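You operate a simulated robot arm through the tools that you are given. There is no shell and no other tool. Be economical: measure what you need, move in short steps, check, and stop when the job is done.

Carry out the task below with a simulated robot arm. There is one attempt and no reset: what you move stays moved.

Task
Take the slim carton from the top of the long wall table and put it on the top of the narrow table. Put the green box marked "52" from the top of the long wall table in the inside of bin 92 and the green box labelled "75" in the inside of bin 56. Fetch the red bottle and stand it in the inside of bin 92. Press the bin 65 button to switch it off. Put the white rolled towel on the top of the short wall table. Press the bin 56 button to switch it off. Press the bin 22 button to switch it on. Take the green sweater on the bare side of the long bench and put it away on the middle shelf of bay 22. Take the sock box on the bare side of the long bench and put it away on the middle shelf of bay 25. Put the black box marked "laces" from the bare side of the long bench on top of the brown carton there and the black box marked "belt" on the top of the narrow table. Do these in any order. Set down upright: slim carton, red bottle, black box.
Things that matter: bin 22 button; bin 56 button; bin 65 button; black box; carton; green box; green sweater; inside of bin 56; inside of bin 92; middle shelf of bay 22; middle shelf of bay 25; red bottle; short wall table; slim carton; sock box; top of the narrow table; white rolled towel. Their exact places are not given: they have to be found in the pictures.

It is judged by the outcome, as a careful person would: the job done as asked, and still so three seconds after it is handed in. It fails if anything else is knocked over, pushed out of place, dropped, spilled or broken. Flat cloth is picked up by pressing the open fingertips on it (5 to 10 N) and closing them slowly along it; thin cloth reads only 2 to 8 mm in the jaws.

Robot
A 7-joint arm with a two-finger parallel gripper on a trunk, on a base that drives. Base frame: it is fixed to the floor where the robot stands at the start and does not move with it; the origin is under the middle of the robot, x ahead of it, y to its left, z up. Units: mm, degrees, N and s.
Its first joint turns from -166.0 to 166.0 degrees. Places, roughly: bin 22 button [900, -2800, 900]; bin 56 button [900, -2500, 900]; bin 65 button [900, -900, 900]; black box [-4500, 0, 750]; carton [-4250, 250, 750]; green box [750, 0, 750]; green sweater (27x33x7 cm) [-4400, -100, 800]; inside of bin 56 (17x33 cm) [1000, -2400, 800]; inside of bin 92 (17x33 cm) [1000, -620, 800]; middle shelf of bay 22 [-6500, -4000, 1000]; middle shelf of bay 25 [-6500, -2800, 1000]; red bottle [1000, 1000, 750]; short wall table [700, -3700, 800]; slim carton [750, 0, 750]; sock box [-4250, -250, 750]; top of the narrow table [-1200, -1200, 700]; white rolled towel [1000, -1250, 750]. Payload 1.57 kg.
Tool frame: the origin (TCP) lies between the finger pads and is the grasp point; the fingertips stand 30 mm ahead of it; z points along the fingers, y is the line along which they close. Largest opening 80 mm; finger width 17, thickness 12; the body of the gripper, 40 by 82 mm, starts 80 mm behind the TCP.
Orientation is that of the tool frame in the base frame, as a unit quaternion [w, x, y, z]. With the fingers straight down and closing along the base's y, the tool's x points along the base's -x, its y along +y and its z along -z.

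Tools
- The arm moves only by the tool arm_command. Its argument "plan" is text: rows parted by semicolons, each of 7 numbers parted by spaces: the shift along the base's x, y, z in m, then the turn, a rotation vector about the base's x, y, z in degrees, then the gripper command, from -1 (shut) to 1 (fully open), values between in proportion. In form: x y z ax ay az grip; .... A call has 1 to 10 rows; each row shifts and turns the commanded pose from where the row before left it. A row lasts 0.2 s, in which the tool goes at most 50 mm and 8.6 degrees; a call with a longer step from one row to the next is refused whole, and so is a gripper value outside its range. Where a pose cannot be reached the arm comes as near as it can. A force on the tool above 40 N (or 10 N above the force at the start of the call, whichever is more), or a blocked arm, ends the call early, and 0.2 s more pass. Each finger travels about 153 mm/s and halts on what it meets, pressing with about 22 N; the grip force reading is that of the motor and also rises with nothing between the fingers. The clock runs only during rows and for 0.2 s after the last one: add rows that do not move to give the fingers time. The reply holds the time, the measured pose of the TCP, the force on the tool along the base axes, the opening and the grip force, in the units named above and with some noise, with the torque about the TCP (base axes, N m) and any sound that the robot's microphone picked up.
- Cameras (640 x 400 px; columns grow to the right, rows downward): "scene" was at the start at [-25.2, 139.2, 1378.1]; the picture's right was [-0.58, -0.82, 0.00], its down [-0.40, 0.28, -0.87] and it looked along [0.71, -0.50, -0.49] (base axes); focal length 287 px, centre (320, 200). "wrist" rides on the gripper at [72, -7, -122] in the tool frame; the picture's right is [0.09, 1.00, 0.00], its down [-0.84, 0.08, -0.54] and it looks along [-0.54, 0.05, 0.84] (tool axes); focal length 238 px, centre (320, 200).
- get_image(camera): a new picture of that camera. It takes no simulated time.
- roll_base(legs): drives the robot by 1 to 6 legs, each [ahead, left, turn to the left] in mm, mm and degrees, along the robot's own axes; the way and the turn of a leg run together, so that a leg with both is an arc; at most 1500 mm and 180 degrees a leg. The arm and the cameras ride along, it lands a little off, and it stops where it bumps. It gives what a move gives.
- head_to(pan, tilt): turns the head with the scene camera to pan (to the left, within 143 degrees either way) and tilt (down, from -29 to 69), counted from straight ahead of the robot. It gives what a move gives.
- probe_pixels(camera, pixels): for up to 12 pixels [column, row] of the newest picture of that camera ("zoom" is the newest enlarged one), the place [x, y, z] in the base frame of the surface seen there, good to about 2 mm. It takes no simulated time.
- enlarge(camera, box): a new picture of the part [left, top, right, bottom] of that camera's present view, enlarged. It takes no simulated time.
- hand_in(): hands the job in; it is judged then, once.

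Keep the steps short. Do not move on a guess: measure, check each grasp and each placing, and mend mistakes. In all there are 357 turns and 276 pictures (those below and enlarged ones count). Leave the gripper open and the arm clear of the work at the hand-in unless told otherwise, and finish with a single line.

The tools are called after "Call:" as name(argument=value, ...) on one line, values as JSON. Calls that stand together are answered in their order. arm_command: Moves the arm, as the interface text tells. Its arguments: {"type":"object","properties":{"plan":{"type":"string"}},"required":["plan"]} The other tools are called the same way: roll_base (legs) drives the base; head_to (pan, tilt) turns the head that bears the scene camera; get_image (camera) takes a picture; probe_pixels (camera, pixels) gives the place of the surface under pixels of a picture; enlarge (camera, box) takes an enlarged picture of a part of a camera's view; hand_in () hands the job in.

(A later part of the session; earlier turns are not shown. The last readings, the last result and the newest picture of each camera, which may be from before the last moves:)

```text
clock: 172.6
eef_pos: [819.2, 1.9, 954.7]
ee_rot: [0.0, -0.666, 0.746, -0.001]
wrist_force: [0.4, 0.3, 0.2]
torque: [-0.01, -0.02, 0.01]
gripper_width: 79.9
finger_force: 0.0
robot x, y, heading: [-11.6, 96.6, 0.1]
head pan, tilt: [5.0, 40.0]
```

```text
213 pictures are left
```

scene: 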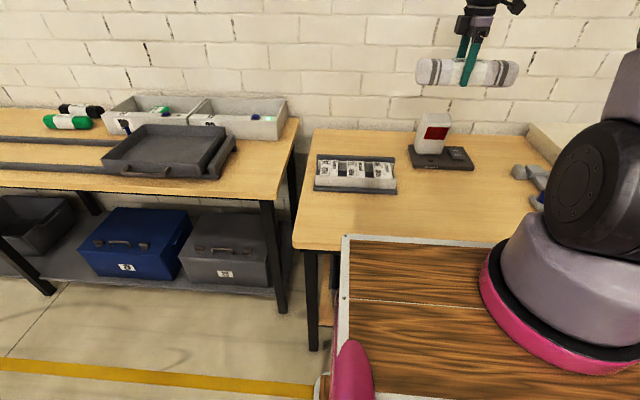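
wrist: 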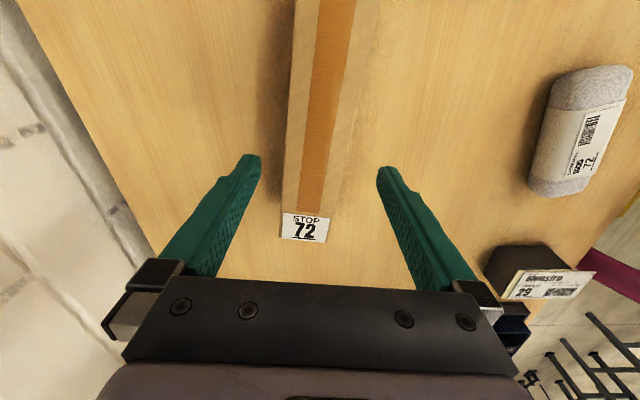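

Call:
arm_command(plan="0 0 -0.04 0 0 0 1;0 0 -0.03 0 0 0 1;0 0 -0.025 0 0 0 1;0 0 -0.013 0 0 0 1;0 0 0 0 0 0 1;0 0 0 0 0 0 0.4;0 0 0 0 0 0 -0.5;0 0 0 0 0 0 -1;0 0 0 0 0 0 -1")

Call:
arm_command(plan="0 0 0.015 0 0 0 -1;0 0 0.03 0 0 0 -1;0 0 0.04 0 0 0 -1;0 0 0.04 0 0 0 -1;0 0 0 0 0 0 -1")

Call:
get_image(camera="wrist")

```text
clock: 174.6
eef_pos: [818.7, -0.7, 846.3]
ee_rot: [0.0, -0.667, 0.745, -0.001]
wrist_force: [1.2, -0.2, -0.3]
torque: [-0.05, 0.02, 0.0]
gripper_width: 58.7
finger_force: 21.5
robot x, y, heading: [-9.7, 96.9, 0.4]
head pan, tilt: [5.0, 40.0]
```

```text
clock: 175.8
eef_pos: [818.3, -0.4, 971.4]
ee_rot: [0.001, -0.666, 0.746, 0.0]
wrist_force: [-0.2, 0.6, -1.6]
torque: [-0.01, 0.0, -0.01]
gripper_width: 58.6
finger_force: 22.3
robot x, y, heading: [-14.1, 96.5, 0.3]
head pan, tilt: [5.0, 40.0]
```

```text
212 pictures are left
```

wrist: 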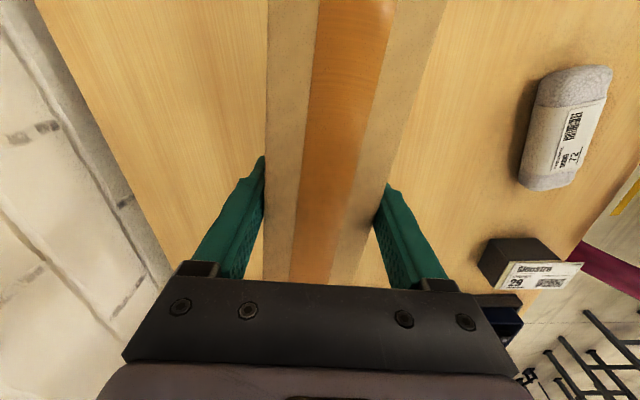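

Carton held. Raise, and measure the narrow table and surroundings behind the robot.

Call:
arm_command(plan="0 0 0.045 0 0 0 -1;-0.02 -0.01 0.045 0 0 0 -1;-0.02 -0.02 0.045 0 0 0 -1;-0.02 -0.03 0.03 0 0 0 -1;-0.02 -0.03 0 0 0 0 -1")

Call:
head_to(pan=-140, tilt=25)

Call:
get_image(camera="scene")

```text
refused: row 2 steps farther than a row can; nothing moved
```

```text
clock: 178.1
eef_pos: [818.6, 0.2, 970.1]
ee_rot: [0.001, -0.666, 0.746, -0.001]
wrist_force: [1.2, 0.8, -1.5]
torque: [-0.03, 0.02, 0.0]
gripper_width: 58.7
finger_force: 21.5
robot x, y, heading: [-12.0, 96.0, 0.2]
head pan, tilt: [-140.0, 25.0]
```

```text
211 pictures are left
```

scene: 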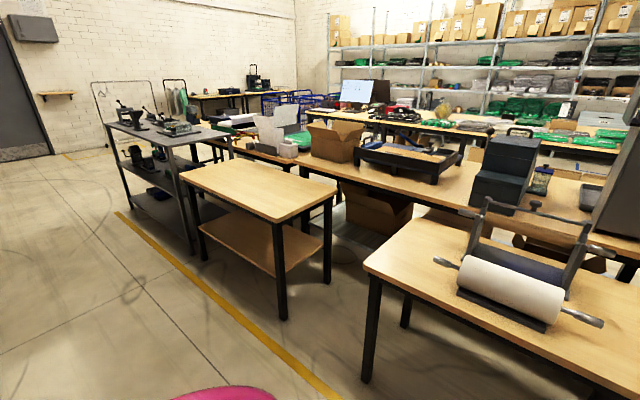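

Call:
probe_pixels(camera="scene", pixels=[[184, 174], [277, 220], [335, 188], [245, 158], [282, 310], [367, 262], [362, 375], [125, 165], [250, 190], [328, 280], [192, 245], [637, 370]])

Call:
arm_command(plan="0 0 0.045 0 0 0 -1;-0.02 -0.01 0.04 0 0 0 -1;-0.02 -0.02 0.035 0 0 0 -1;-0.02 -0.03 0.03 0 0 0 -1;-0.02 -0.03 0.01 0 0 0 -1")

```text
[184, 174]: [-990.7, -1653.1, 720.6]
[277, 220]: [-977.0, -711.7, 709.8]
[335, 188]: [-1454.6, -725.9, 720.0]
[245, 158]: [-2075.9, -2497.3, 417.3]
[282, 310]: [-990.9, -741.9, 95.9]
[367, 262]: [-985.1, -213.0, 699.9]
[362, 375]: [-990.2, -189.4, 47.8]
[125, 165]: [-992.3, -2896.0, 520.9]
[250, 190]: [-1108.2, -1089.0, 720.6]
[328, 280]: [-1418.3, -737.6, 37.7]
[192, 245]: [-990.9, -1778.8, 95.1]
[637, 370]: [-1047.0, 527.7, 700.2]
```

```text
clock: 179.3
eef_pos: [736.7, -89.8, 1130.5]
ee_rot: [0.0, -0.668, 0.744, 0.002]
wrist_force: [0.9, 0.2, -1.4]
torque: [-0.02, 0.01, 0.02]
gripper_width: 58.7
finger_force: 22.1
robot x, y, heading: [-15.4, 97.2, 0.2]
head pan, tilt: [-140.0, 25.0]
```

Narrow table: x −980…−1455, y −712…−1670, z 720. I check the robot's rear handle extent before turning.

Call:
head_to(pan=-143, tilt=65)

Call:
get_image(camera="scene")

Call:
probe_pixels(camera="scene", pixels=[[200, 200], [300, 200], [400, 200], [320, 300], [320, 350], [450, 250], [500, 300], [250, 300], [150, 300], [550, 200]])

```text
clock: 180.4
eef_pos: [737.2, -91.7, 1130.6]
ee_rot: [0.0, -0.667, 0.745, 0.0]
wrist_force: [0.3, 0.1, -1.0]
torque: [0.01, -0.02, -0.04]
gripper_width: 58.3
finger_force: 22.1
robot x, y, heading: [-9.4, 98.1, 0.0]
head pan, tilt: [-143.0, 65.0]
```

```text
210 pictures are left
```

scene: 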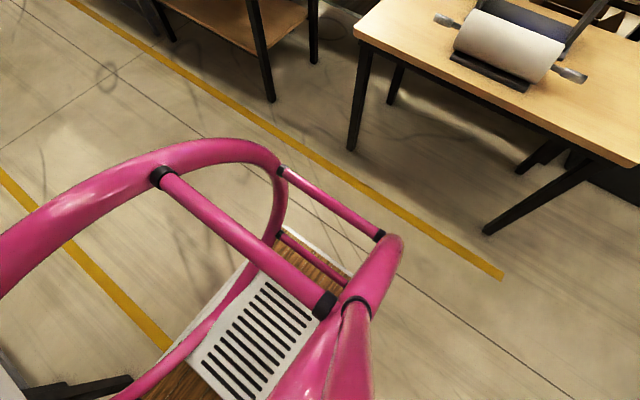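

```text
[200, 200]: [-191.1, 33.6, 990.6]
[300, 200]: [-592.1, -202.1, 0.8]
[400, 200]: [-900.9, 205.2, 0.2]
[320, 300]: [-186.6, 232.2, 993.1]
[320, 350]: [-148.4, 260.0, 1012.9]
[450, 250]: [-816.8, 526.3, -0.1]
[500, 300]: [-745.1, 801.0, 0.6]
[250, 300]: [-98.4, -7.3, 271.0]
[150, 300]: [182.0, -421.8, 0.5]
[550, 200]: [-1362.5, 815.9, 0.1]
```

Call:
probe_pixels(camera="scene", pixels=[[220, 148], [270, 165], [335, 205], [392, 245], [385, 240], [280, 235], [345, 275], [100, 190], [20, 230]])

```text
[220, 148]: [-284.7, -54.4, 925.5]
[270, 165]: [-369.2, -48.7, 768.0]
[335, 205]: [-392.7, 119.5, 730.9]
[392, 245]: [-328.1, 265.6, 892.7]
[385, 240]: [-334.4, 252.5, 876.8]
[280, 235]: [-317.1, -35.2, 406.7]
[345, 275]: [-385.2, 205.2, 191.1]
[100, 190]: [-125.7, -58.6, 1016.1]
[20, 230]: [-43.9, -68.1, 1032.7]
```

Robot spans about ±390 by ±185 mm. Back off 280, turn 180°, then go along the aisle to the narrow table.

Call:
roll_base(legs=[[-280, 0, 0], [0, 0, 180], [0, 1150, 0]])

Call:
head_to(pan=20, tilt=35)

Call:
get_image(camera="scene")

Call:
get_image(camera="wrist")

```text
clock: 195.2
eef_pos: [-1037.6, -867.3, 1131.0]
ee_rot: [0.0, 0.746, 0.666, 0.0]
wrist_force: [0.5, 0.3, -2.3]
torque: [0.03, -0.03, 0.0]
gripper_width: 58.2
finger_force: 21.6
robot x, y, heading: [-289.7, -1054.0, -180.1]
head pan, tilt: [-143.0, 65.0]
```

```text
clock: 197.7
eef_pos: [-1038.0, -867.4, 1131.8]
ee_rot: [0.0, 0.745, 0.667, 0.0]
wrist_force: [0.0, -0.6, -1.6]
torque: [0.01, 0.01, 0.01]
gripper_width: 57.9
finger_force: 22.2
robot x, y, heading: [-289.4, -1058.7, -179.8]
head pan, tilt: [20.0, 35.0]
```

```text
209 pictures are left
```

scene: 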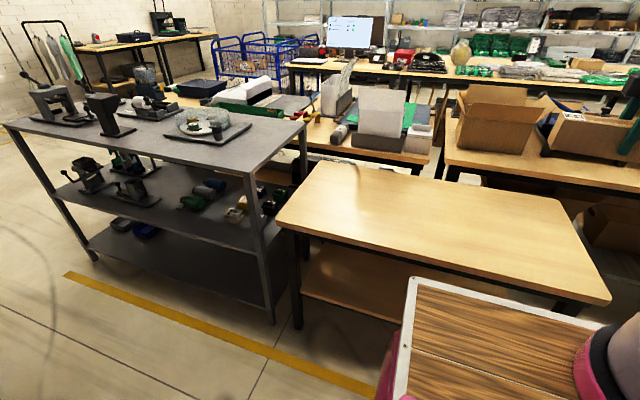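

```text
208 pictures are left
```

wrist: 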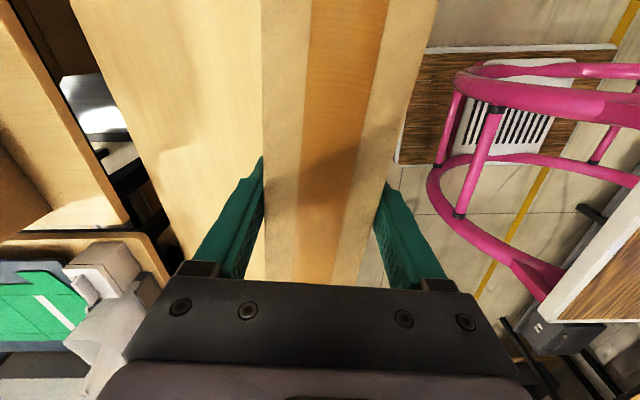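

The narrow table is bare. Place the carton at (−1200,−950): TCP release z ≈767.

Call:
arm_command(plan="-0.0405 -0.021 0 0 0 0 -1;-0.0405 -0.021 0 0 0 0 -1;-0.0405 -0.021 0 0 0 0 -1;-0.0405 -0.021 0 0 0 0 -1;0 0 -0.045 0 0 0 -1;0 0 -0.045 0 0 0 -1;0 0 -0.045 0 0 0 -1;0 0 -0.045 0 0 0 -1;0 0 -0.045 0 0 0 -1;0 0 -0.045 0 0 0 -1")

Call:
arm_command(plan="0 0 -0.04 0 0 0 -1;0 0 -0.03 0 0 0 -1;0 0 -0.015 0 0 0 -1;0 0 -0.005 0 0 0 -1;0 0 0 0 0 0 -1")

```text
clock: 199.9
eef_pos: [-1201.0, -950.0, 861.1]
ee_rot: [-0.001, 0.746, 0.666, -0.001]
wrist_force: [0.4, 0.6, -1.5]
torque: [0.02, 0.02, -0.01]
gripper_width: 57.8
finger_force: 21.9
robot x, y, heading: [-289.4, -1053.5, -179.7]
head pan, tilt: [20.0, 35.0]
```

```text
clock: 201.1
eef_pos: [-1199.6, -951.5, 770.4]
ee_rot: [0.0, 0.745, 0.667, 0.001]
wrist_force: [-0.2, -0.7, -2.0]
torque: [-0.03, 0.0, -0.03]
gripper_width: 57.9
finger_force: 21.9
robot x, y, heading: [-289.9, -1055.9, -179.7]
head pan, tilt: [20.0, 35.0]
```

Call:
arm_command(plan="0 0 -0.002 0 0 0 -1;0 0 -0.001 0 0 0 -1;0 0 -0.001 0 0 0 -1;0 0 0 0 0 0 -1")

```text
clock: 202.1
eef_pos: [-1200.2, -951.6, 766.9]
ee_rot: [0.0, 0.745, 0.667, 0.0]
wrist_force: [0.5, -0.5, -2.0]
torque: [-0.03, 0.01, 0.01]
gripper_width: 57.7
finger_force: 21.4
robot x, y, heading: [-289.0, -1056.4, -179.8]
head pan, tilt: [20.0, 35.0]
```

Call:
arm_command(plan="0 0 -0.001 0 0 0 -1;0 0 -0.001 0 0 0 -1;0 0 0 0 0 0 -1")

```text
clock: 202.9
eef_pos: [-1200.8, -951.3, 766.4]
ee_rot: [-0.001, 0.746, 0.666, 0.0]
wrist_force: [4.5, 0.4, 16.1]
torque: [0.2, -0.52, -0.3]
gripper_width: 57.9
finger_force: 22.1
robot x, y, heading: [-288.3, -1053.1, -179.8]
head pan, tilt: [20.0, 35.0]
```

Contact. Release and rise.

Call:
arm_command(plan="0 0 0 0 0 0 -0.2;0 0 0 0 0 0 0.8;0 0 0 0 0 0 1;0 0 0.04 0 0 0 1;0 0 0.045 0 0 0 1;0 0 0.045 0 0 0 1;0 0 0.045 0 0 0 1;0 0 0.045 0 0 0 1;0 0 0.045 0 0 0 1;0 0 0.045 0 0 0 1")

Call:
get_image(camera="wrist")

Call:
head_to(pan=0, tilt=12)

Call:
get_image(camera="scene")

```text
clock: 205.1
eef_pos: [-1201.4, -950.9, 1075.2]
ee_rot: [0.001, 0.745, 0.667, 0.0]
wrist_force: [-0.8, 0.0, -0.8]
torque: [0.0, -0.02, 0.01]
gripper_width: 80.0
finger_force: 0.0
robot x, y, heading: [-291.4, -1053.2, -179.9]
head pan, tilt: [20.0, 35.0]
```

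```text
207 pictures are left
```

wrist: 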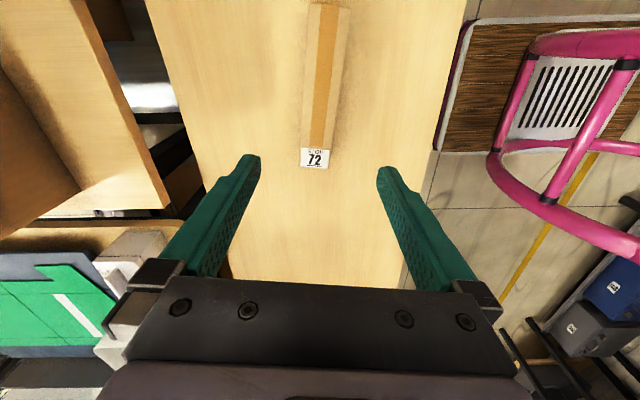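

```text
clock: 205.9
eef_pos: [-1201.7, -950.1, 1074.7]
ee_rot: [-0.001, 0.745, 0.667, 0.0]
wrist_force: [0.1, 0.8, -0.5]
torque: [0.02, -0.02, 0.03]
gripper_width: 80.2
finger_force: 0.0
robot x, y, heading: [-288.7, -1057.2, -180.1]
head pan, tilt: [0.0, 12.0]
```

```text
206 pictures are left
```

scene: 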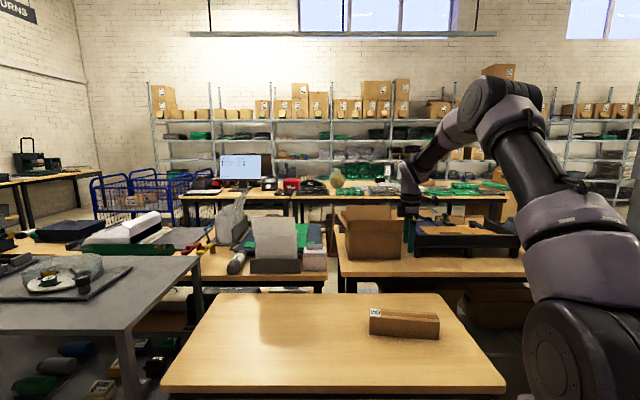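

Carton stands on the narrow table. Now find a way to the long bench: probe the scene.

Call:
probe_pixels(camera="scene", pixels=[[280, 190], [450, 190], [500, 190], [240, 165], [375, 205], [250, 200], [200, 290], [430, 268], [340, 265], [185, 215], [305, 215], [160, 150]])

Call:
head_to(pan=-60, tilt=20)

Call:
get_image(camera="scene")

Call:
head_to(pan=50, tilt=20)

Call:
get_image(camera="scene")

```text
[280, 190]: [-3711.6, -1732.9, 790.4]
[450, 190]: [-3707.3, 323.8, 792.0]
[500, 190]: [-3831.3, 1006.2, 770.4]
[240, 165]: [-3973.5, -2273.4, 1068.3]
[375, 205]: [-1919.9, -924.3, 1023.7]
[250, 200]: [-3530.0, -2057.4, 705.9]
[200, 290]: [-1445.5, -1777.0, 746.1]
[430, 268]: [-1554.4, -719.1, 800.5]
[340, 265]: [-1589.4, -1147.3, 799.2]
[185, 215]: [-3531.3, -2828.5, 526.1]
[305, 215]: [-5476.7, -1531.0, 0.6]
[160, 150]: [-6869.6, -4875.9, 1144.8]
```

```text
clock: 207.2
eef_pos: [-1201.7, -950.8, 1075.0]
ee_rot: [0.0, 0.745, 0.667, 0.0]
wrist_force: [-0.5, 0.2, -0.2]
torque: [0.01, 0.0, -0.04]
gripper_width: 80.3
finger_force: 0.0
robot x, y, heading: [-291.5, -1055.2, -179.9]
head pan, tilt: [-60.0, 20.0]
```

```text
205 pictures are left
```

scene: 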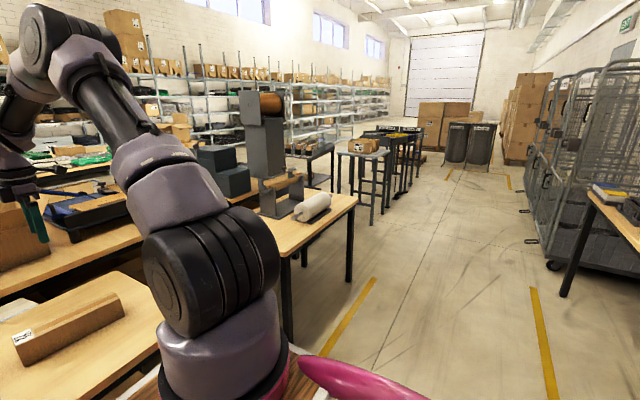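

```text
clock: 209.1
eef_pos: [-1201.5, -951.4, 1072.9]
ee_rot: [0.0, 0.745, 0.667, 0.0]
wrist_force: [0.2, -0.7, -0.1]
torque: [0.01, -0.01, 0.04]
gripper_width: 80.2
finger_force: 0.1
robot x, y, heading: [-289.4, -1057.7, -179.9]
head pan, tilt: [50.0, 20.0]
```

```text
204 pictures are left
```

scene: 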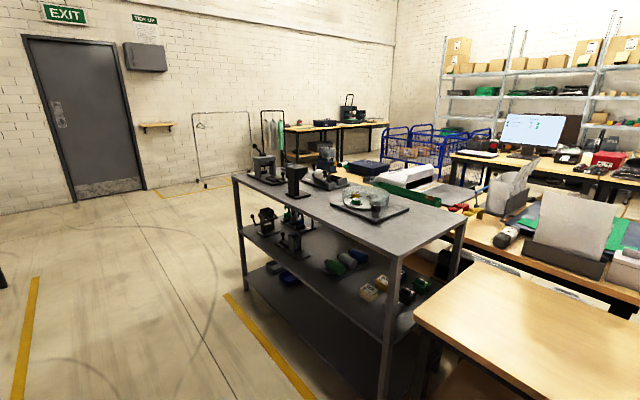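

Call:
probe_pixels(camera="scene", pixels=[[384, 165], [470, 150], [433, 175], [395, 125], [233, 180], [245, 292], [200, 180], [455, 160], [335, 158], [290, 128], [560, 60], [360, 190]])

Call:
enlarge(camera="scene", box=[250, 90, 640, 260])

```text
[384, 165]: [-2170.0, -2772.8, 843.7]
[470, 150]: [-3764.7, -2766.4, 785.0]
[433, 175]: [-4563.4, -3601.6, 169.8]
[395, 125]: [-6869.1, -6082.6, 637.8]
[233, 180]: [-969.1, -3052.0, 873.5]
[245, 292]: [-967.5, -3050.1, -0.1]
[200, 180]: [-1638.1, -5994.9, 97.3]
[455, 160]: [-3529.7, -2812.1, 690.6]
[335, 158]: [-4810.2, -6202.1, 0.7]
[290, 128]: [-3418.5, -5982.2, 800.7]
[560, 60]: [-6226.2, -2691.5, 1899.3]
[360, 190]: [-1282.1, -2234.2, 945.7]
```

```text
1.64 times, centred on (445, 175) of scene
```

zoom: 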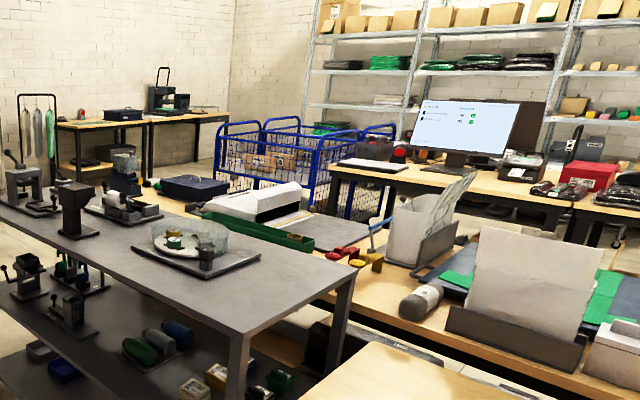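

Plan: go round the left (−y) end. Raise/retract the arm, back off a bit, then drive along the aisle to y≈−3700.

Call:
arm_command(plan="0.04 0 0.02 0 0 0 1;0.04 0 0.02 0 0 0 1;0.04 0 0.02 0 0 0 1;0.04 0 0.02 0 0 0 1;0.035 0 0 0 0 0 1")

Call:
roll_base(legs=[[-130, 0, 0], [0, 1350, 0], [0, 1350, 0]])

Call:
head_to(pan=0, tilt=15)

Call:
get_image(camera="scene")

```text
clock: 210.3
eef_pos: [-1005.2, -952.0, 1154.9]
ee_rot: [0.001, 0.745, 0.667, 0.001]
wrist_force: [-1.1, 0.8, 0.6]
torque: [0.04, -0.05, 0.0]
gripper_width: 79.8
finger_force: 0.0
robot x, y, heading: [-291.2, -1053.5, -180.0]
head pan, tilt: [50.0, 20.0]
```

```text
clock: 224.3
eef_pos: [-887.9, -3635.5, 1154.7]
ee_rot: [0.0, 0.751, 0.661, 0.0]
wrist_force: [0.2, 0.3, -1.1]
torque: [0.0, 0.01, 0.0]
gripper_width: 79.9
finger_force: 0.0
robot x, y, heading: [-172.5, -3749.6, 179.4]
head pan, tilt: [50.0, 20.0]
```

```text
clock: 225.5
eef_pos: [-887.8, -3634.6, 1154.4]
ee_rot: [0.001, 0.751, 0.66, 0.0]
wrist_force: [-0.4, -1.0, -0.4]
torque: [0.0, 0.03, -0.01]
gripper_width: 79.9
finger_force: 0.0
robot x, y, heading: [-174.3, -3748.6, 179.3]
head pan, tilt: [0.0, 15.0]
```

```text
202 pictures are left
```

scene: 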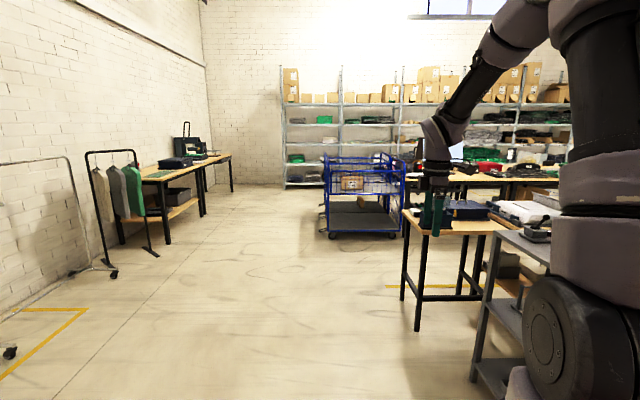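

Call:
probe_pixels(camera="scene", pixels=[[332, 236], [395, 236], [325, 180], [405, 160], [417, 325], [200, 215], [160, 250], [300, 185], [404, 297], [250, 200], [342, 185], [150, 200]])

Call:
enlarge(camera="scene", box=[260, 50, 580, 250])

```text
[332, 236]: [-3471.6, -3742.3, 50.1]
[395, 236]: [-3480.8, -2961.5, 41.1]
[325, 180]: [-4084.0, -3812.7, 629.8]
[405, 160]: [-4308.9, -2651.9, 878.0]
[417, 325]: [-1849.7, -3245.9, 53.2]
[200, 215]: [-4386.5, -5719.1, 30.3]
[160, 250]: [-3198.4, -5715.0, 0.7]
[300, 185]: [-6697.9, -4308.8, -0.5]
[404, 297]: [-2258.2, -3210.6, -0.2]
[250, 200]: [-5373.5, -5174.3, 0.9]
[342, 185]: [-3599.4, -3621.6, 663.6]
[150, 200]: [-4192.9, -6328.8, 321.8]
```

```text
2.00 times, centred on (420, 150) of scene
```

zoom: 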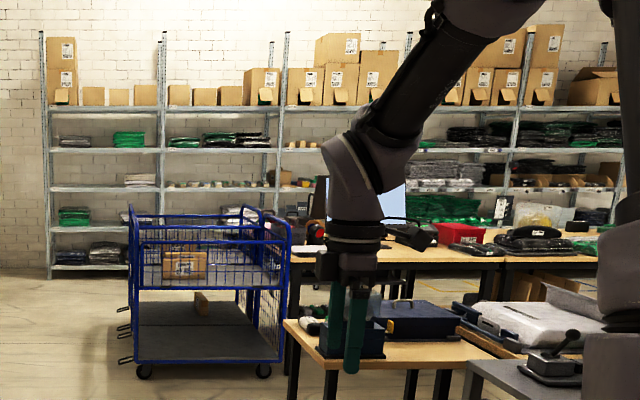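

The blue cart stands at x −3470…−4400, y −3780…−2950. I go left to y≈−4500, ahead, turn about in the open, and then back along to x≈−5400.

Call:
roll_base(legs=[[0, 780, 0.6], [1300, 0, 0], [0, 0, 180], [-1300, 0, 0], [-1300, 0, 0], [-1300, 0, 0]])

Call:
head_to(pan=40, tilt=15)

Call:
get_image(camera="scene")

```text
clock: 261.5
eef_pos: [-4621.3, -4803.7, 1154.1]
ee_rot: [0.0, -0.687, 0.726, 0.0]
wrist_force: [-0.3, -0.1, 0.5]
torque: [-0.02, 0.0, -0.03]
gripper_width: 80.1
finger_force: 0.1
robot x, y, heading: [-5338.0, -4734.9, 3.4]
head pan, tilt: [0.0, 15.0]
```

```text
clock: 262.6
eef_pos: [-4621.8, -4802.5, 1155.1]
ee_rot: [0.0, -0.687, 0.727, 0.0]
wrist_force: [-0.2, 0.5, -0.3]
torque: [-0.04, 0.0, 0.0]
gripper_width: 80.1
finger_force: 0.0
robot x, y, heading: [-5346.8, -4739.9, 3.1]
head pan, tilt: [40.0, 15.0]
```

```text
200 pictures are left
```

scene: 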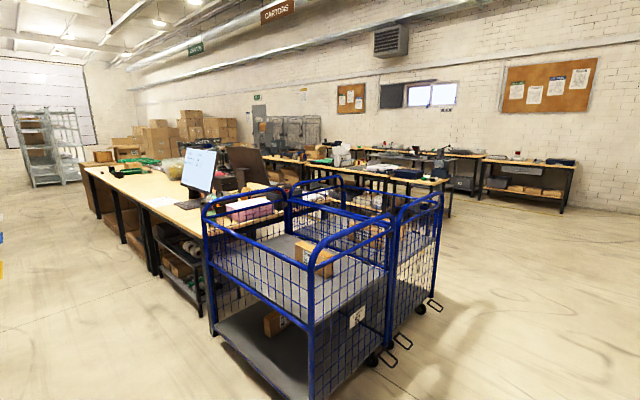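

Call:
probe_pixels(camera="scene", pixels=[[215, 325], [320, 395], [205, 215], [315, 260], [160, 275], [95, 200], [125, 240], [85, 168], [150, 180], [200, 320], [300, 345], [130, 150]])

Call:
enlarge(camera="scene", box=[60, 130, 300, 280])

Call:
head_to(pan=100, tilt=15)

Call:
get_image(camera="scene")

```text
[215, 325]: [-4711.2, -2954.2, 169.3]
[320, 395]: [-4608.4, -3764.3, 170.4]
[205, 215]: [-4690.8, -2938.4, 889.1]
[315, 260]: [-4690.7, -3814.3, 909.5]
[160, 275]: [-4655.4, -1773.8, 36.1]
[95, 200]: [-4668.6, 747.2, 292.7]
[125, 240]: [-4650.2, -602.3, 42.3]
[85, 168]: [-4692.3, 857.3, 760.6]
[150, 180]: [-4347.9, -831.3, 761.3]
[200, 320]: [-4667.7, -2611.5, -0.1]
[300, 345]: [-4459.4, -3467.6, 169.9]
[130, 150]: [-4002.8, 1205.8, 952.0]
```

```text
2.67 times, centred on (180, 205) of scene
```

zoom: 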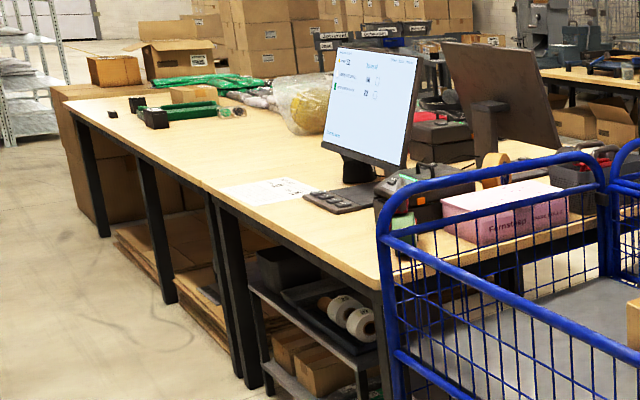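

```text
clock: 263.9
eef_pos: [-4621.5, -4802.7, 1155.9]
ee_rot: [0.0, -0.687, 0.726, 0.0]
wrist_force: [-0.5, 0.1, 0.2]
torque: [0.02, 0.01, 0.0]
gripper_width: 80.2
finger_force: 0.2
robot x, y, heading: [-5338.0, -4744.3, 3.4]
head pan, tilt: [100.0, 15.0]
```

```text
198 pictures are left
```

scene: 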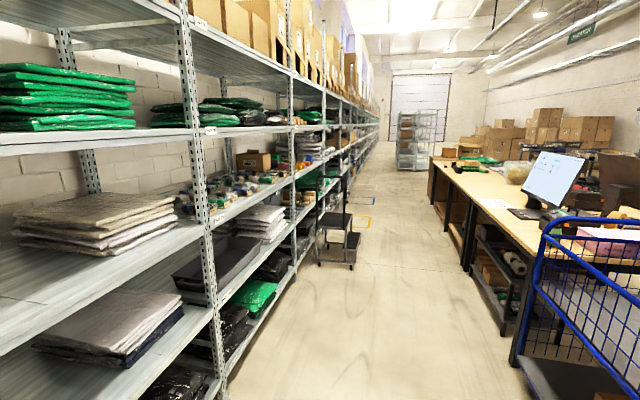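

Call:
probe_pixels(camera="scene", pixels=[[350, 265], [320, 262], [350, 190], [210, 250], [295, 200], [100, 270], [100, 145], [250, 210], [205, 225], [300, 180], [340, 240], [330, 130]])

Call:
enlarge(camera="scene", box=[150, 60, 390, 300])

Call:
enlarge(camera="scene", box=[0, 40, 300, 260])

```text
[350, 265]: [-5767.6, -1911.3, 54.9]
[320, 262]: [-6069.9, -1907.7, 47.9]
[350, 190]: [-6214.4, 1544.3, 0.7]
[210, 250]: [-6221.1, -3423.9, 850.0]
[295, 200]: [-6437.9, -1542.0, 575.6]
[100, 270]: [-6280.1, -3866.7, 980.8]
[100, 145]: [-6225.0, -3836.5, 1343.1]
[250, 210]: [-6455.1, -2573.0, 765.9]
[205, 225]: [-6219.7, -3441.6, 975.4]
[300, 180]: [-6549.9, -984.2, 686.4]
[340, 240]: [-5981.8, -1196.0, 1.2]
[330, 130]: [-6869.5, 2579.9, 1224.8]
```

```text
1.67 times, centred on (270, 180) of scene
```

zoom: 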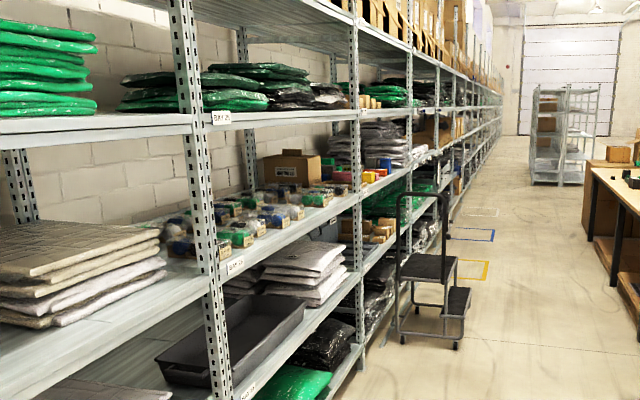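

```text
1.82 times, centred on (150, 150) of scene
```

zoom: 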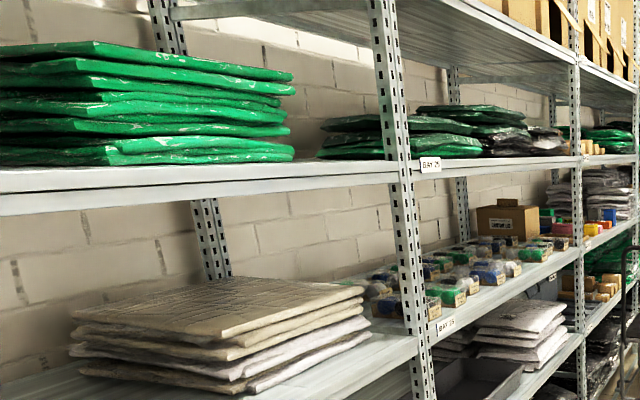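

Aisle is ~1100 mm wide beside a step stool. I'll turn to face +y and drive along the aisle to y≈−200 with the arm leading, then turn to the bench.

Call:
roll_base(legs=[[0, 0, 86.7], [1200, -90, 0], [1300, 0, 0]])

Call:
head_to(pan=0, tilt=25)

Call:
get_image(camera="scene")

```text
clock: 279.8
eef_pos: [-5186.7, -1532.3, 1154.2]
ee_rot: [0.001, 0.999, -0.044, 0.001]
wrist_force: [0.4, 0.4, -0.1]
torque: [-0.02, 0.02, -0.02]
gripper_width: 80.2
finger_force: 0.0
robot x, y, heading: [-5277.0, -2247.4, 91.4]
head pan, tilt: [100.0, 15.0]
```

```text
clock: 281.5
eef_pos: [-5186.0, -1531.8, 1154.7]
ee_rot: [0.0, 0.999, -0.044, 0.001]
wrist_force: [0.7, 0.6, 0.6]
torque: [-0.01, 0.01, 0.01]
gripper_width: 80.0
finger_force: 0.1
robot x, y, heading: [-5275.9, -2247.3, 91.5]
head pan, tilt: [0.0, 25.0]
```

```text
195 pictures are left
```

scene: 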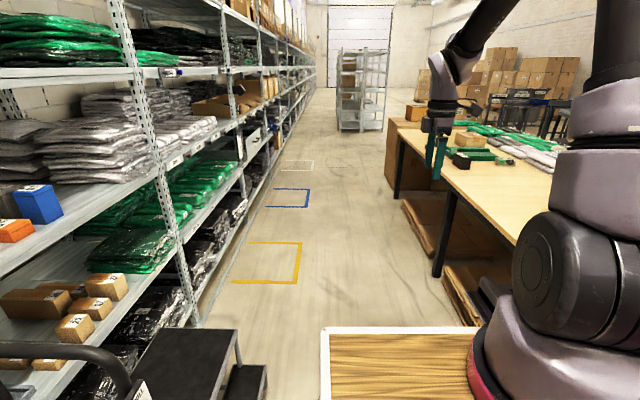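

Call:
roll_base(legs=[[0, 0, -1.5], [1100, 0, 0], [1050, 0, 0], [0, 0, -90]])

Call:
head_to(pan=5, tilt=35)

Call:
get_image(camera="scene")

Call:
get_image(camera="wrist")

```text
clock: 296.5
eef_pos: [-4566.3, -179.2, 1154.6]
ee_rot: [0.0, -0.668, 0.744, 0.0]
wrist_force: [-0.3, -0.9, -0.2]
torque: [-0.02, 0.03, 0.0]
gripper_width: 80.2
finger_force: 0.1
robot x, y, heading: [-5282.4, -76.2, 0.4]
head pan, tilt: [0.0, 25.0]
```

```text
clock: 297.2
eef_pos: [-4565.7, -178.7, 1154.1]
ee_rot: [0.0, -0.668, 0.744, 0.0]
wrist_force: [0.0, 0.2, 0.4]
torque: [0.0, 0.02, 0.01]
gripper_width: 80.1
finger_force: 0.0
robot x, y, heading: [-5284.3, -81.4, 0.3]
head pan, tilt: [5.0, 35.0]
```

```text
194 pictures are left
```

scene: 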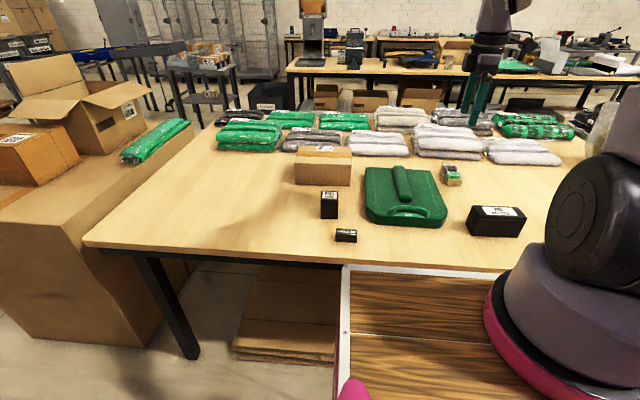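

```text
193 pictures are left
```

wrist: 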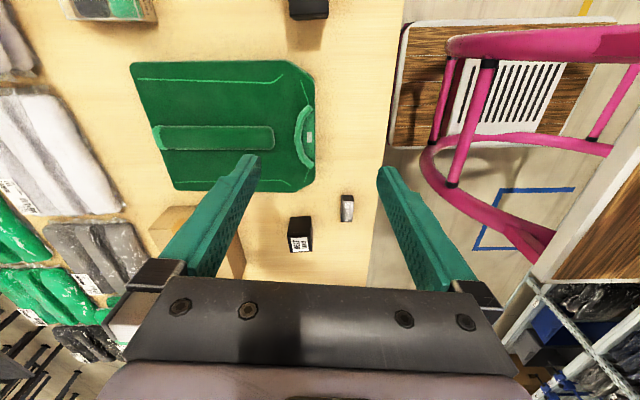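

Call:
enlarge(camera="scene", box=[280, 130, 540, 250])

Call:
probe_pixels(camera="zoom", pixels=[[320, 200], [100, 100]])

Call:
enlarge(camera="wrist", box=[60, 0, 380, 260])

```text
2.46 times, centred on (410, 190) of scene
```

zoom: 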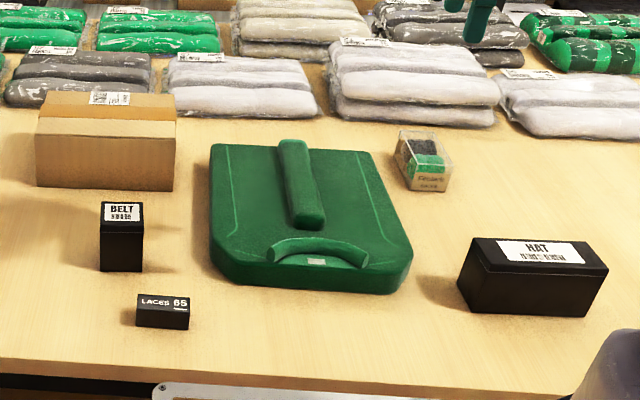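

```text
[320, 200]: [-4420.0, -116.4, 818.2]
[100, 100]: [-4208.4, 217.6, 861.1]
```

```text
1.54 times, centred on (220, 130) of wrist
```

zoom: 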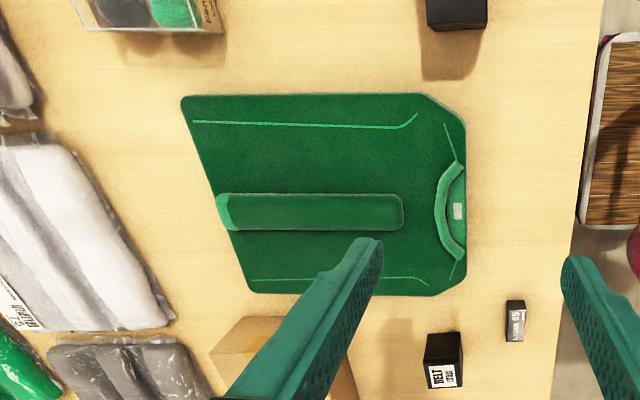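

Call:
probe_pixels(camera="scene", pixels=[[322, 194], [337, 194], [322, 215], [336, 216], [337, 231], [356, 231], [338, 239], [355, 240], [296, 170], [350, 170], [302, 151], [350, 150]])

Call:
probe_pixels(camera="wrist", pixels=[[290, 218], [312, 218], [312, 234], [343, 198], [353, 198], [341, 219], [352, 220], [275, 137], [160, 137], [160, 128], [160, 150], [195, 215]])

```text
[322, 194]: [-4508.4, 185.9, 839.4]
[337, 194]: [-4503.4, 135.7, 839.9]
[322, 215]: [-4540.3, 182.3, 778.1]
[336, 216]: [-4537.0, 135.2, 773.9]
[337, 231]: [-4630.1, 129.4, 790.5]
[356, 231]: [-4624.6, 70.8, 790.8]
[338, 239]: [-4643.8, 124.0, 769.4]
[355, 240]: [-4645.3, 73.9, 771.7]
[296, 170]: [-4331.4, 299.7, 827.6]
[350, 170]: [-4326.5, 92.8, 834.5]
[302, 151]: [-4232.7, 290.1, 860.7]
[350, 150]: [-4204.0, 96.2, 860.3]
```

```text
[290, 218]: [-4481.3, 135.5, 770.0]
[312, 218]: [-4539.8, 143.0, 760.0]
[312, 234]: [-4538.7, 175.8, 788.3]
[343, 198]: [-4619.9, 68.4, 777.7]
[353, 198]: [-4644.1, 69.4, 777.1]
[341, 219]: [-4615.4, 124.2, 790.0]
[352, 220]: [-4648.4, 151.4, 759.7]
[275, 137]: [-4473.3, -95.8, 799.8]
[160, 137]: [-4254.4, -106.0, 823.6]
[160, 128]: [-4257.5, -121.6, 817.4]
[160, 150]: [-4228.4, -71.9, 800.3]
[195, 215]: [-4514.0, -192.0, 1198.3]
```

Laces box: centre (−4629, 98), 32×58 mm, top 791. Brown carton top z 861, centre (−4268,196). I go above the laces box, squaring the tool (+6.8°).

Call:
arm_command(plan="-0.009 0.0396 0 0 0 6.8 1;-0.009 0.0396 0 0 0 0 1;-0.009 0.0396 0 0 0 0 1;-0.009 0.0396 0 0 0 0 1;-0.009 0.0396 0 0 0 0 1;-0.009 0.0396 -0.02 0 0 0 1;-0.009 0.0396 -0.02 0 0 0 1;0 0 -0.045 0 0 0 1;0 0 -0.045 0 0 0 1;0 0 -0.045 0 0 0 1")

Call:
arm_command(plan="0 0 -0.045 0 0 0 1;0 0 -0.035 0 0 0 1;0 0 0 0 0 0 1")

Call:
get_image(camera="wrist")

```text
clock: 299.4
eef_pos: [-4628.6, 97.4, 980.3]
ee_rot: [-0.001, 0.711, -0.703, 0.001]
wrist_force: [0.7, 0.2, -0.1]
torque: [0.02, -0.02, -0.01]
gripper_width: 80.0
finger_force: 0.1
robot x, y, heading: [-5283.6, -78.8, 0.3]
head pan, tilt: [5.0, 35.0]
```

```text
clock: 300.2
eef_pos: [-4629.2, 98.7, 900.5]
ee_rot: [-0.001, 0.71, -0.704, 0.0]
wrist_force: [-0.4, 0.3, 0.3]
torque: [-0.03, -0.01, 0.02]
gripper_width: 80.0
finger_force: 0.0
robot x, y, heading: [-5276.1, -77.4, 0.2]
head pan, tilt: [5.0, 35.0]
```

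```text
190 pictures are left
```

wrist: 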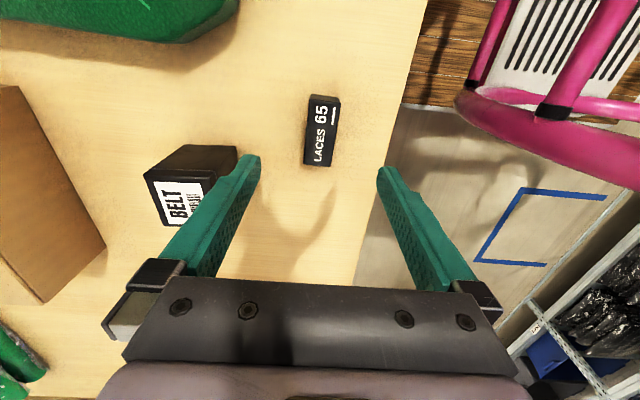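

Call:
arm_command(plan="0 0 -0.04 0 0 0 1;0 0 -0.03 0 0 0 1;0 0 -0.02 0 0 0 1;0 0 -0.012 0 0 0 1;0 0 0 0 0 0 1;0 0 0 0 0 0 0;0 0 0 0 0 0 -0.6;0 0 0 0 0 0 -1;0 0 0 0 0 0 -1")

Call:
arm_command(plan="0 0 0.015 0 0 0 -1;0 0 0.04 0 0 0 -1;0 0 0.045 0 0 0 -1;0 0 0.045 0 0 0 -1;0 0 0.045 0 0 0 -1;0 0 0.045 0 0 0 -1;0 0 0 0 0 0 -1")

Call:
get_image(camera="wrist")

```text
clock: 302.2
eef_pos: [-4628.2, 98.3, 796.6]
ee_rot: [0.0, 0.711, -0.703, 0.0]
wrist_force: [0.2, 0.4, 0.6]
torque: [0.04, 0.01, 0.04]
gripper_width: 28.9
finger_force: 21.7
robot x, y, heading: [-5280.5, -81.4, 0.7]
head pan, tilt: [5.0, 35.0]
```

```text
clock: 303.8
eef_pos: [-4628.7, 97.5, 1034.4]
ee_rot: [0.001, 0.711, -0.703, 0.0]
wrist_force: [-0.3, -0.1, 0.3]
torque: [-0.02, -0.02, -0.01]
gripper_width: 28.6
finger_force: 21.8
robot x, y, heading: [-5280.2, -79.4, 0.2]
head pan, tilt: [5.0, 35.0]
```

```text
189 pictures are left
```

wrist: 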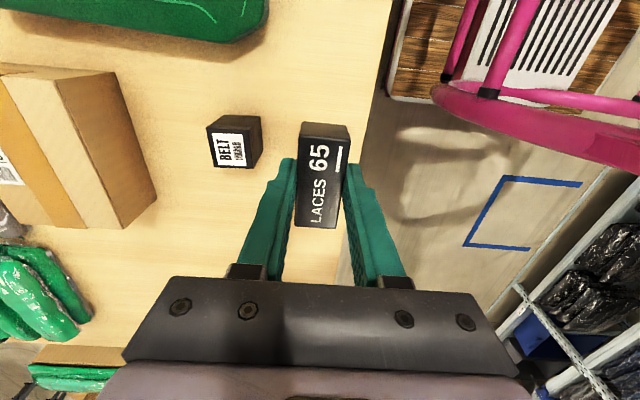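

Held. Drive ahead 120 and move above the carton.

Call:
roll_base(legs=[[120, 0, 0]])

Call:
arm_command(plan="0.04 0.0165 0 0 0 0 -1;0.04 0.0165 0 0 0 0 -1;0.04 0.0165 0 0 0 0 -1;0.04 0.0165 0 0 0 0 -1;0.04 0.0165 0 0 0 0 -1;0.03 0.01 0 0 0 0 -1;0 0 -0.03 0 0 0 -1;0 0 0 0 0 0 -1")

Call:
get_image(camera="wrist")

```text
clock: 305.0
eef_pos: [-4508.3, 99.8, 1034.0]
ee_rot: [0.0, 0.711, -0.704, 0.001]
wrist_force: [-0.2, -0.4, -1.4]
torque: [0.04, 0.0, -0.03]
gripper_width: 28.5
finger_force: 21.9
robot x, y, heading: [-5158.7, -76.7, 0.3]
head pan, tilt: [5.0, 35.0]
```

```text
clock: 306.8
eef_pos: [-4276.5, 192.2, 1003.9]
ee_rot: [0.001, 0.71, -0.704, 0.0]
wrist_force: [0.5, -0.2, 0.0]
torque: [-0.01, 0.03, -0.02]
gripper_width: 28.7
finger_force: 21.7
robot x, y, heading: [-5158.6, -77.6, 0.2]
head pan, tilt: [5.0, 35.0]
```

```text
188 pictures are left
```

wrist: 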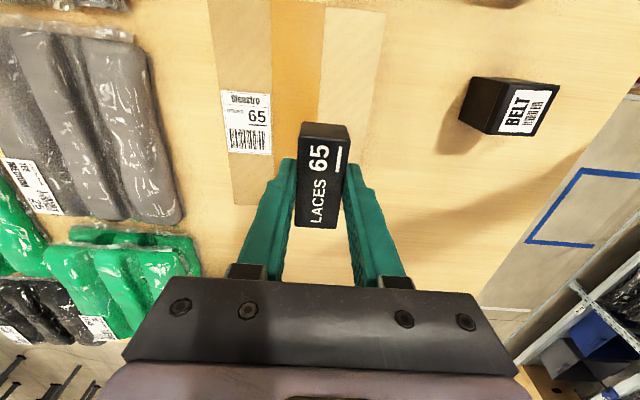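

Call:
probe_pixels(camera="wrist", pixels=[[215, 60], [270, 60], [322, 60], [240, 195], [285, 160]])

```text
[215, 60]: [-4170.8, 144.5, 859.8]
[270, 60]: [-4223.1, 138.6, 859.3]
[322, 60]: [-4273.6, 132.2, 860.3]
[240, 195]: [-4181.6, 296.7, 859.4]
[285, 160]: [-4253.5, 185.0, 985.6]
```

Call:
probe_pixels(camera="wrist", pixels=[[326, 40], [340, 40], [355, 40], [375, 40], [385, 20], [300, 40], [250, 100], [225, 180], [208, 20], [330, 100]])

Call:
enlarge(camera="wrist", box=[190, 0, 400, 220])

```text
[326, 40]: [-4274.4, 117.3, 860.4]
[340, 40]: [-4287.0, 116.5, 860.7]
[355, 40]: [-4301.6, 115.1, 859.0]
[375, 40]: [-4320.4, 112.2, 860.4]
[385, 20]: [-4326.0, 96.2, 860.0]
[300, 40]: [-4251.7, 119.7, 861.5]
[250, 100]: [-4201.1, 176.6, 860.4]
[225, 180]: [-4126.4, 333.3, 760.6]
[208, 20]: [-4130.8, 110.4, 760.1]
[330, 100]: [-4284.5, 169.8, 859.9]
```

```text
1.82 times, centred on (295, 110) of wrist
```

zoom: 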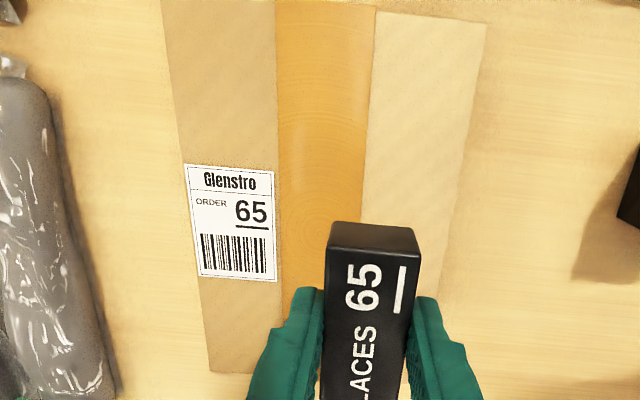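

Carton top spans x −4327…−4170. Nudge +20 mm and lower to contact (≈898).

Call:
arm_command(plan="0.02 0.002 -0.03 0 0 0 -1;0 0 -0.04 0 0 0 -1;0 0 -0.02 0 0 0 -1;0 0 -0.01 0 0 0 -1;0 0 -0.004 0 0 0 -1;0 0 0 0 0 0 -1")

Call:
arm_command(plan="0 0 -0.001 0 0 0 -1;0 0 -0.001 0 0 0 -1;0 0 0 0 0 0 -1")

```text
clock: 308.2
eef_pos: [-4257.4, 194.0, 899.7]
ee_rot: [0.0, 0.71, -0.704, 0.0]
wrist_force: [0.6, 0.2, -0.4]
torque: [-0.04, 0.03, -0.02]
gripper_width: 28.6
finger_force: 21.9
robot x, y, heading: [-5159.3, -76.3, 0.2]
head pan, tilt: [5.0, 35.0]
```

```text
clock: 309.0
eef_pos: [-4258.2, 194.5, 898.2]
ee_rot: [0.0, 0.71, -0.704, 0.001]
wrist_force: [-0.4, 0.2, -0.2]
torque: [0.0, -0.01, 0.01]
gripper_width: 28.9
finger_force: 22.1
robot x, y, heading: [-5160.2, -78.3, 0.4]
head pan, tilt: [5.0, 35.0]
```

Call:
arm_command(plan="0 0 -0.001 0 0 0 -1;0 0 0 0 0 0 -1;0 0 0 0 0 0 -0.4;0 0 0 0 0 0 0.2;0 0 0 0 0 0 1;0 0 0.03 0 0 0 1;0 0 0.045 0 0 0 1;0 0 0.045 0 0 0 1")

Call:
get_image(camera="wrist")

```text
clock: 310.8
eef_pos: [-4258.1, 193.8, 1014.7]
ee_rot: [0.001, 0.71, -0.704, 0.0]
wrist_force: [0.4, 0.7, -0.4]
torque: [-0.01, 0.08, -0.02]
gripper_width: 79.9
finger_force: 0.0
robot x, y, heading: [-5157.5, -78.8, 0.3]
head pan, tilt: [5.0, 35.0]
```

```text
186 pictures are left
```

wrist: 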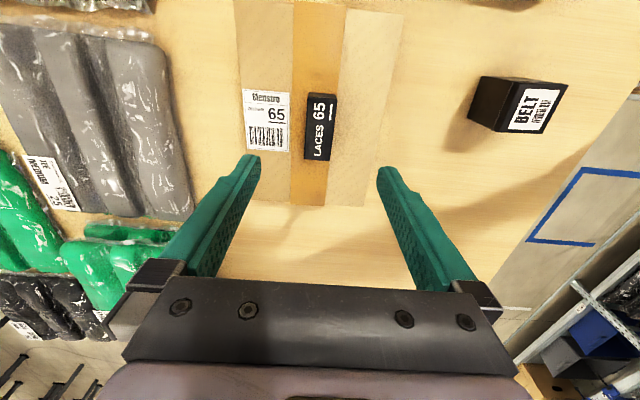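

Laces box on the carton. Now the sock box: measure it with the scene camera.

Call:
enlarge(camera="scene", box=[340, 130, 580, 280])

```text
2.67 times, centred on (460, 205) of scene
```

zoom: 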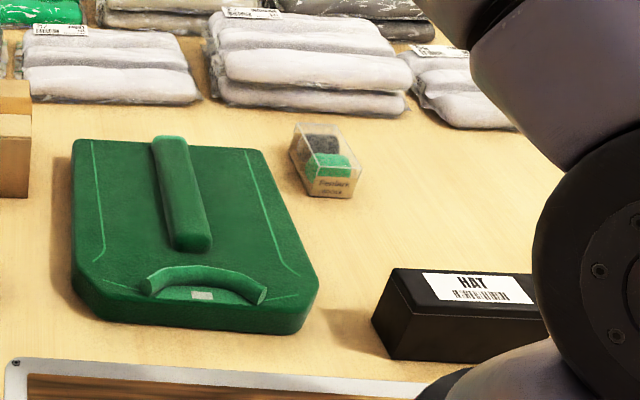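

Call:
probe_pixels(camera="zoom", pixels=[[310, 192], [355, 194], [290, 155], [320, 178], [300, 125], [338, 125], [363, 168], [345, 160], [335, 135], [180, 190], [160, 140], [200, 245]])

Call:
probe_pixels(camera="zoom", pixels=[[162, 190], [206, 190], [172, 190], [196, 190], [120, 190], [250, 190], [75, 150], [270, 150], [95, 310], [300, 325], [180, 285], [180, 230]])

```text
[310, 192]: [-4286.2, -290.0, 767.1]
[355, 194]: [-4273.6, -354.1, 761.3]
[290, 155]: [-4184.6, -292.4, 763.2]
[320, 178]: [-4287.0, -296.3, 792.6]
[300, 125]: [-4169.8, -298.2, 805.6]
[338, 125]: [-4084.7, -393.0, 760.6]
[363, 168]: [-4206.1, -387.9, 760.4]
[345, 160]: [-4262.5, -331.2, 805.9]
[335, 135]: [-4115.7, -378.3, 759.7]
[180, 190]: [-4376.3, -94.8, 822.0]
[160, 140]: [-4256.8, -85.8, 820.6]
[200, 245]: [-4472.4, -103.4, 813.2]
```

```text
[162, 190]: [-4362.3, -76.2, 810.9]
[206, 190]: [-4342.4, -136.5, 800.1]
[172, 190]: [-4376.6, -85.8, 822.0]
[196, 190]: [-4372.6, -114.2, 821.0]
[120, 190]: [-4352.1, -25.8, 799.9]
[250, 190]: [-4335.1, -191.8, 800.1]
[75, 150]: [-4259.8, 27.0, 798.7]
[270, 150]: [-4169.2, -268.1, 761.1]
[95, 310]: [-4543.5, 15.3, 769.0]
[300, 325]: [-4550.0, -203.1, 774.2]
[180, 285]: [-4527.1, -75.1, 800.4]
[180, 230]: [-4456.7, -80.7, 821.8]
```

Move over toward the sock box, turning the tool back 90° (closing along y).

Call:
arm_command(plan="-0.012 -0.043 0.008 0 0 -8.5 1;-0.012 -0.043 0.008 0 0 -8.5 1;-0.012 -0.043 0.008 0 0 -8.5 1;-0.012 -0.043 0.008 0 0 -8.5 1;-0.012 -0.043 0.008 0 0 -8.5 1;-0.012 -0.043 0.008 0 0 -8.5 1;-0.012 -0.043 0.008 0 0 -8.5 1;-0.012 -0.043 0.008 0 0 -8.5 1;0 -0.043 0.008 0 0 -8.5 1;0 -0.043 0.008 0 0 -8.5 1")

Call:
arm_command(plan="0 -0.03 0 0 0 -5.3 1;0 -0.02 0 0 0 0 1;0 0 0 0 0 0 1")

Call:
get_image(camera="wrist")

```text
clock: 313.0
eef_pos: [-4353.0, -235.6, 1095.7]
ee_rot: [0.0, -0.049, 0.999, 0.0]
wrist_force: [0.6, 1.2, 0.3]
torque: [-0.07, 0.0, 0.01]
gripper_width: 80.1
finger_force: 0.1
robot x, y, heading: [-5161.8, -79.0, 0.0]
head pan, tilt: [5.0, 35.0]
```

```text
clock: 313.8
eef_pos: [-4353.9, -284.8, 1096.2]
ee_rot: [0.0, -0.003, 1.0, 0.0]
wrist_force: [-0.7, 0.4, 0.3]
torque: [0.01, -0.04, 0.0]
gripper_width: 80.3
finger_force: 0.2
robot x, y, heading: [-5158.2, -77.8, 0.5]
head pan, tilt: [5.0, 35.0]
```

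```text
184 pictures are left
```

wrist: 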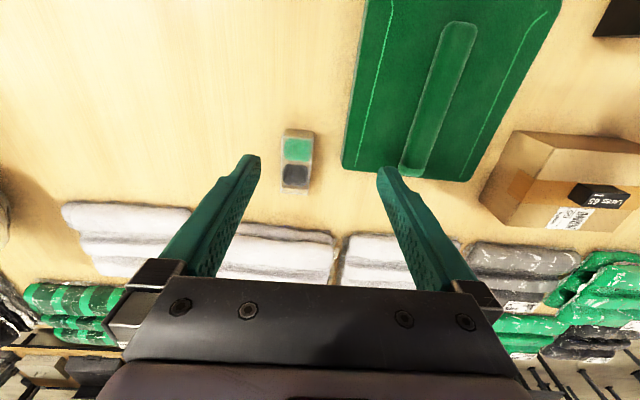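

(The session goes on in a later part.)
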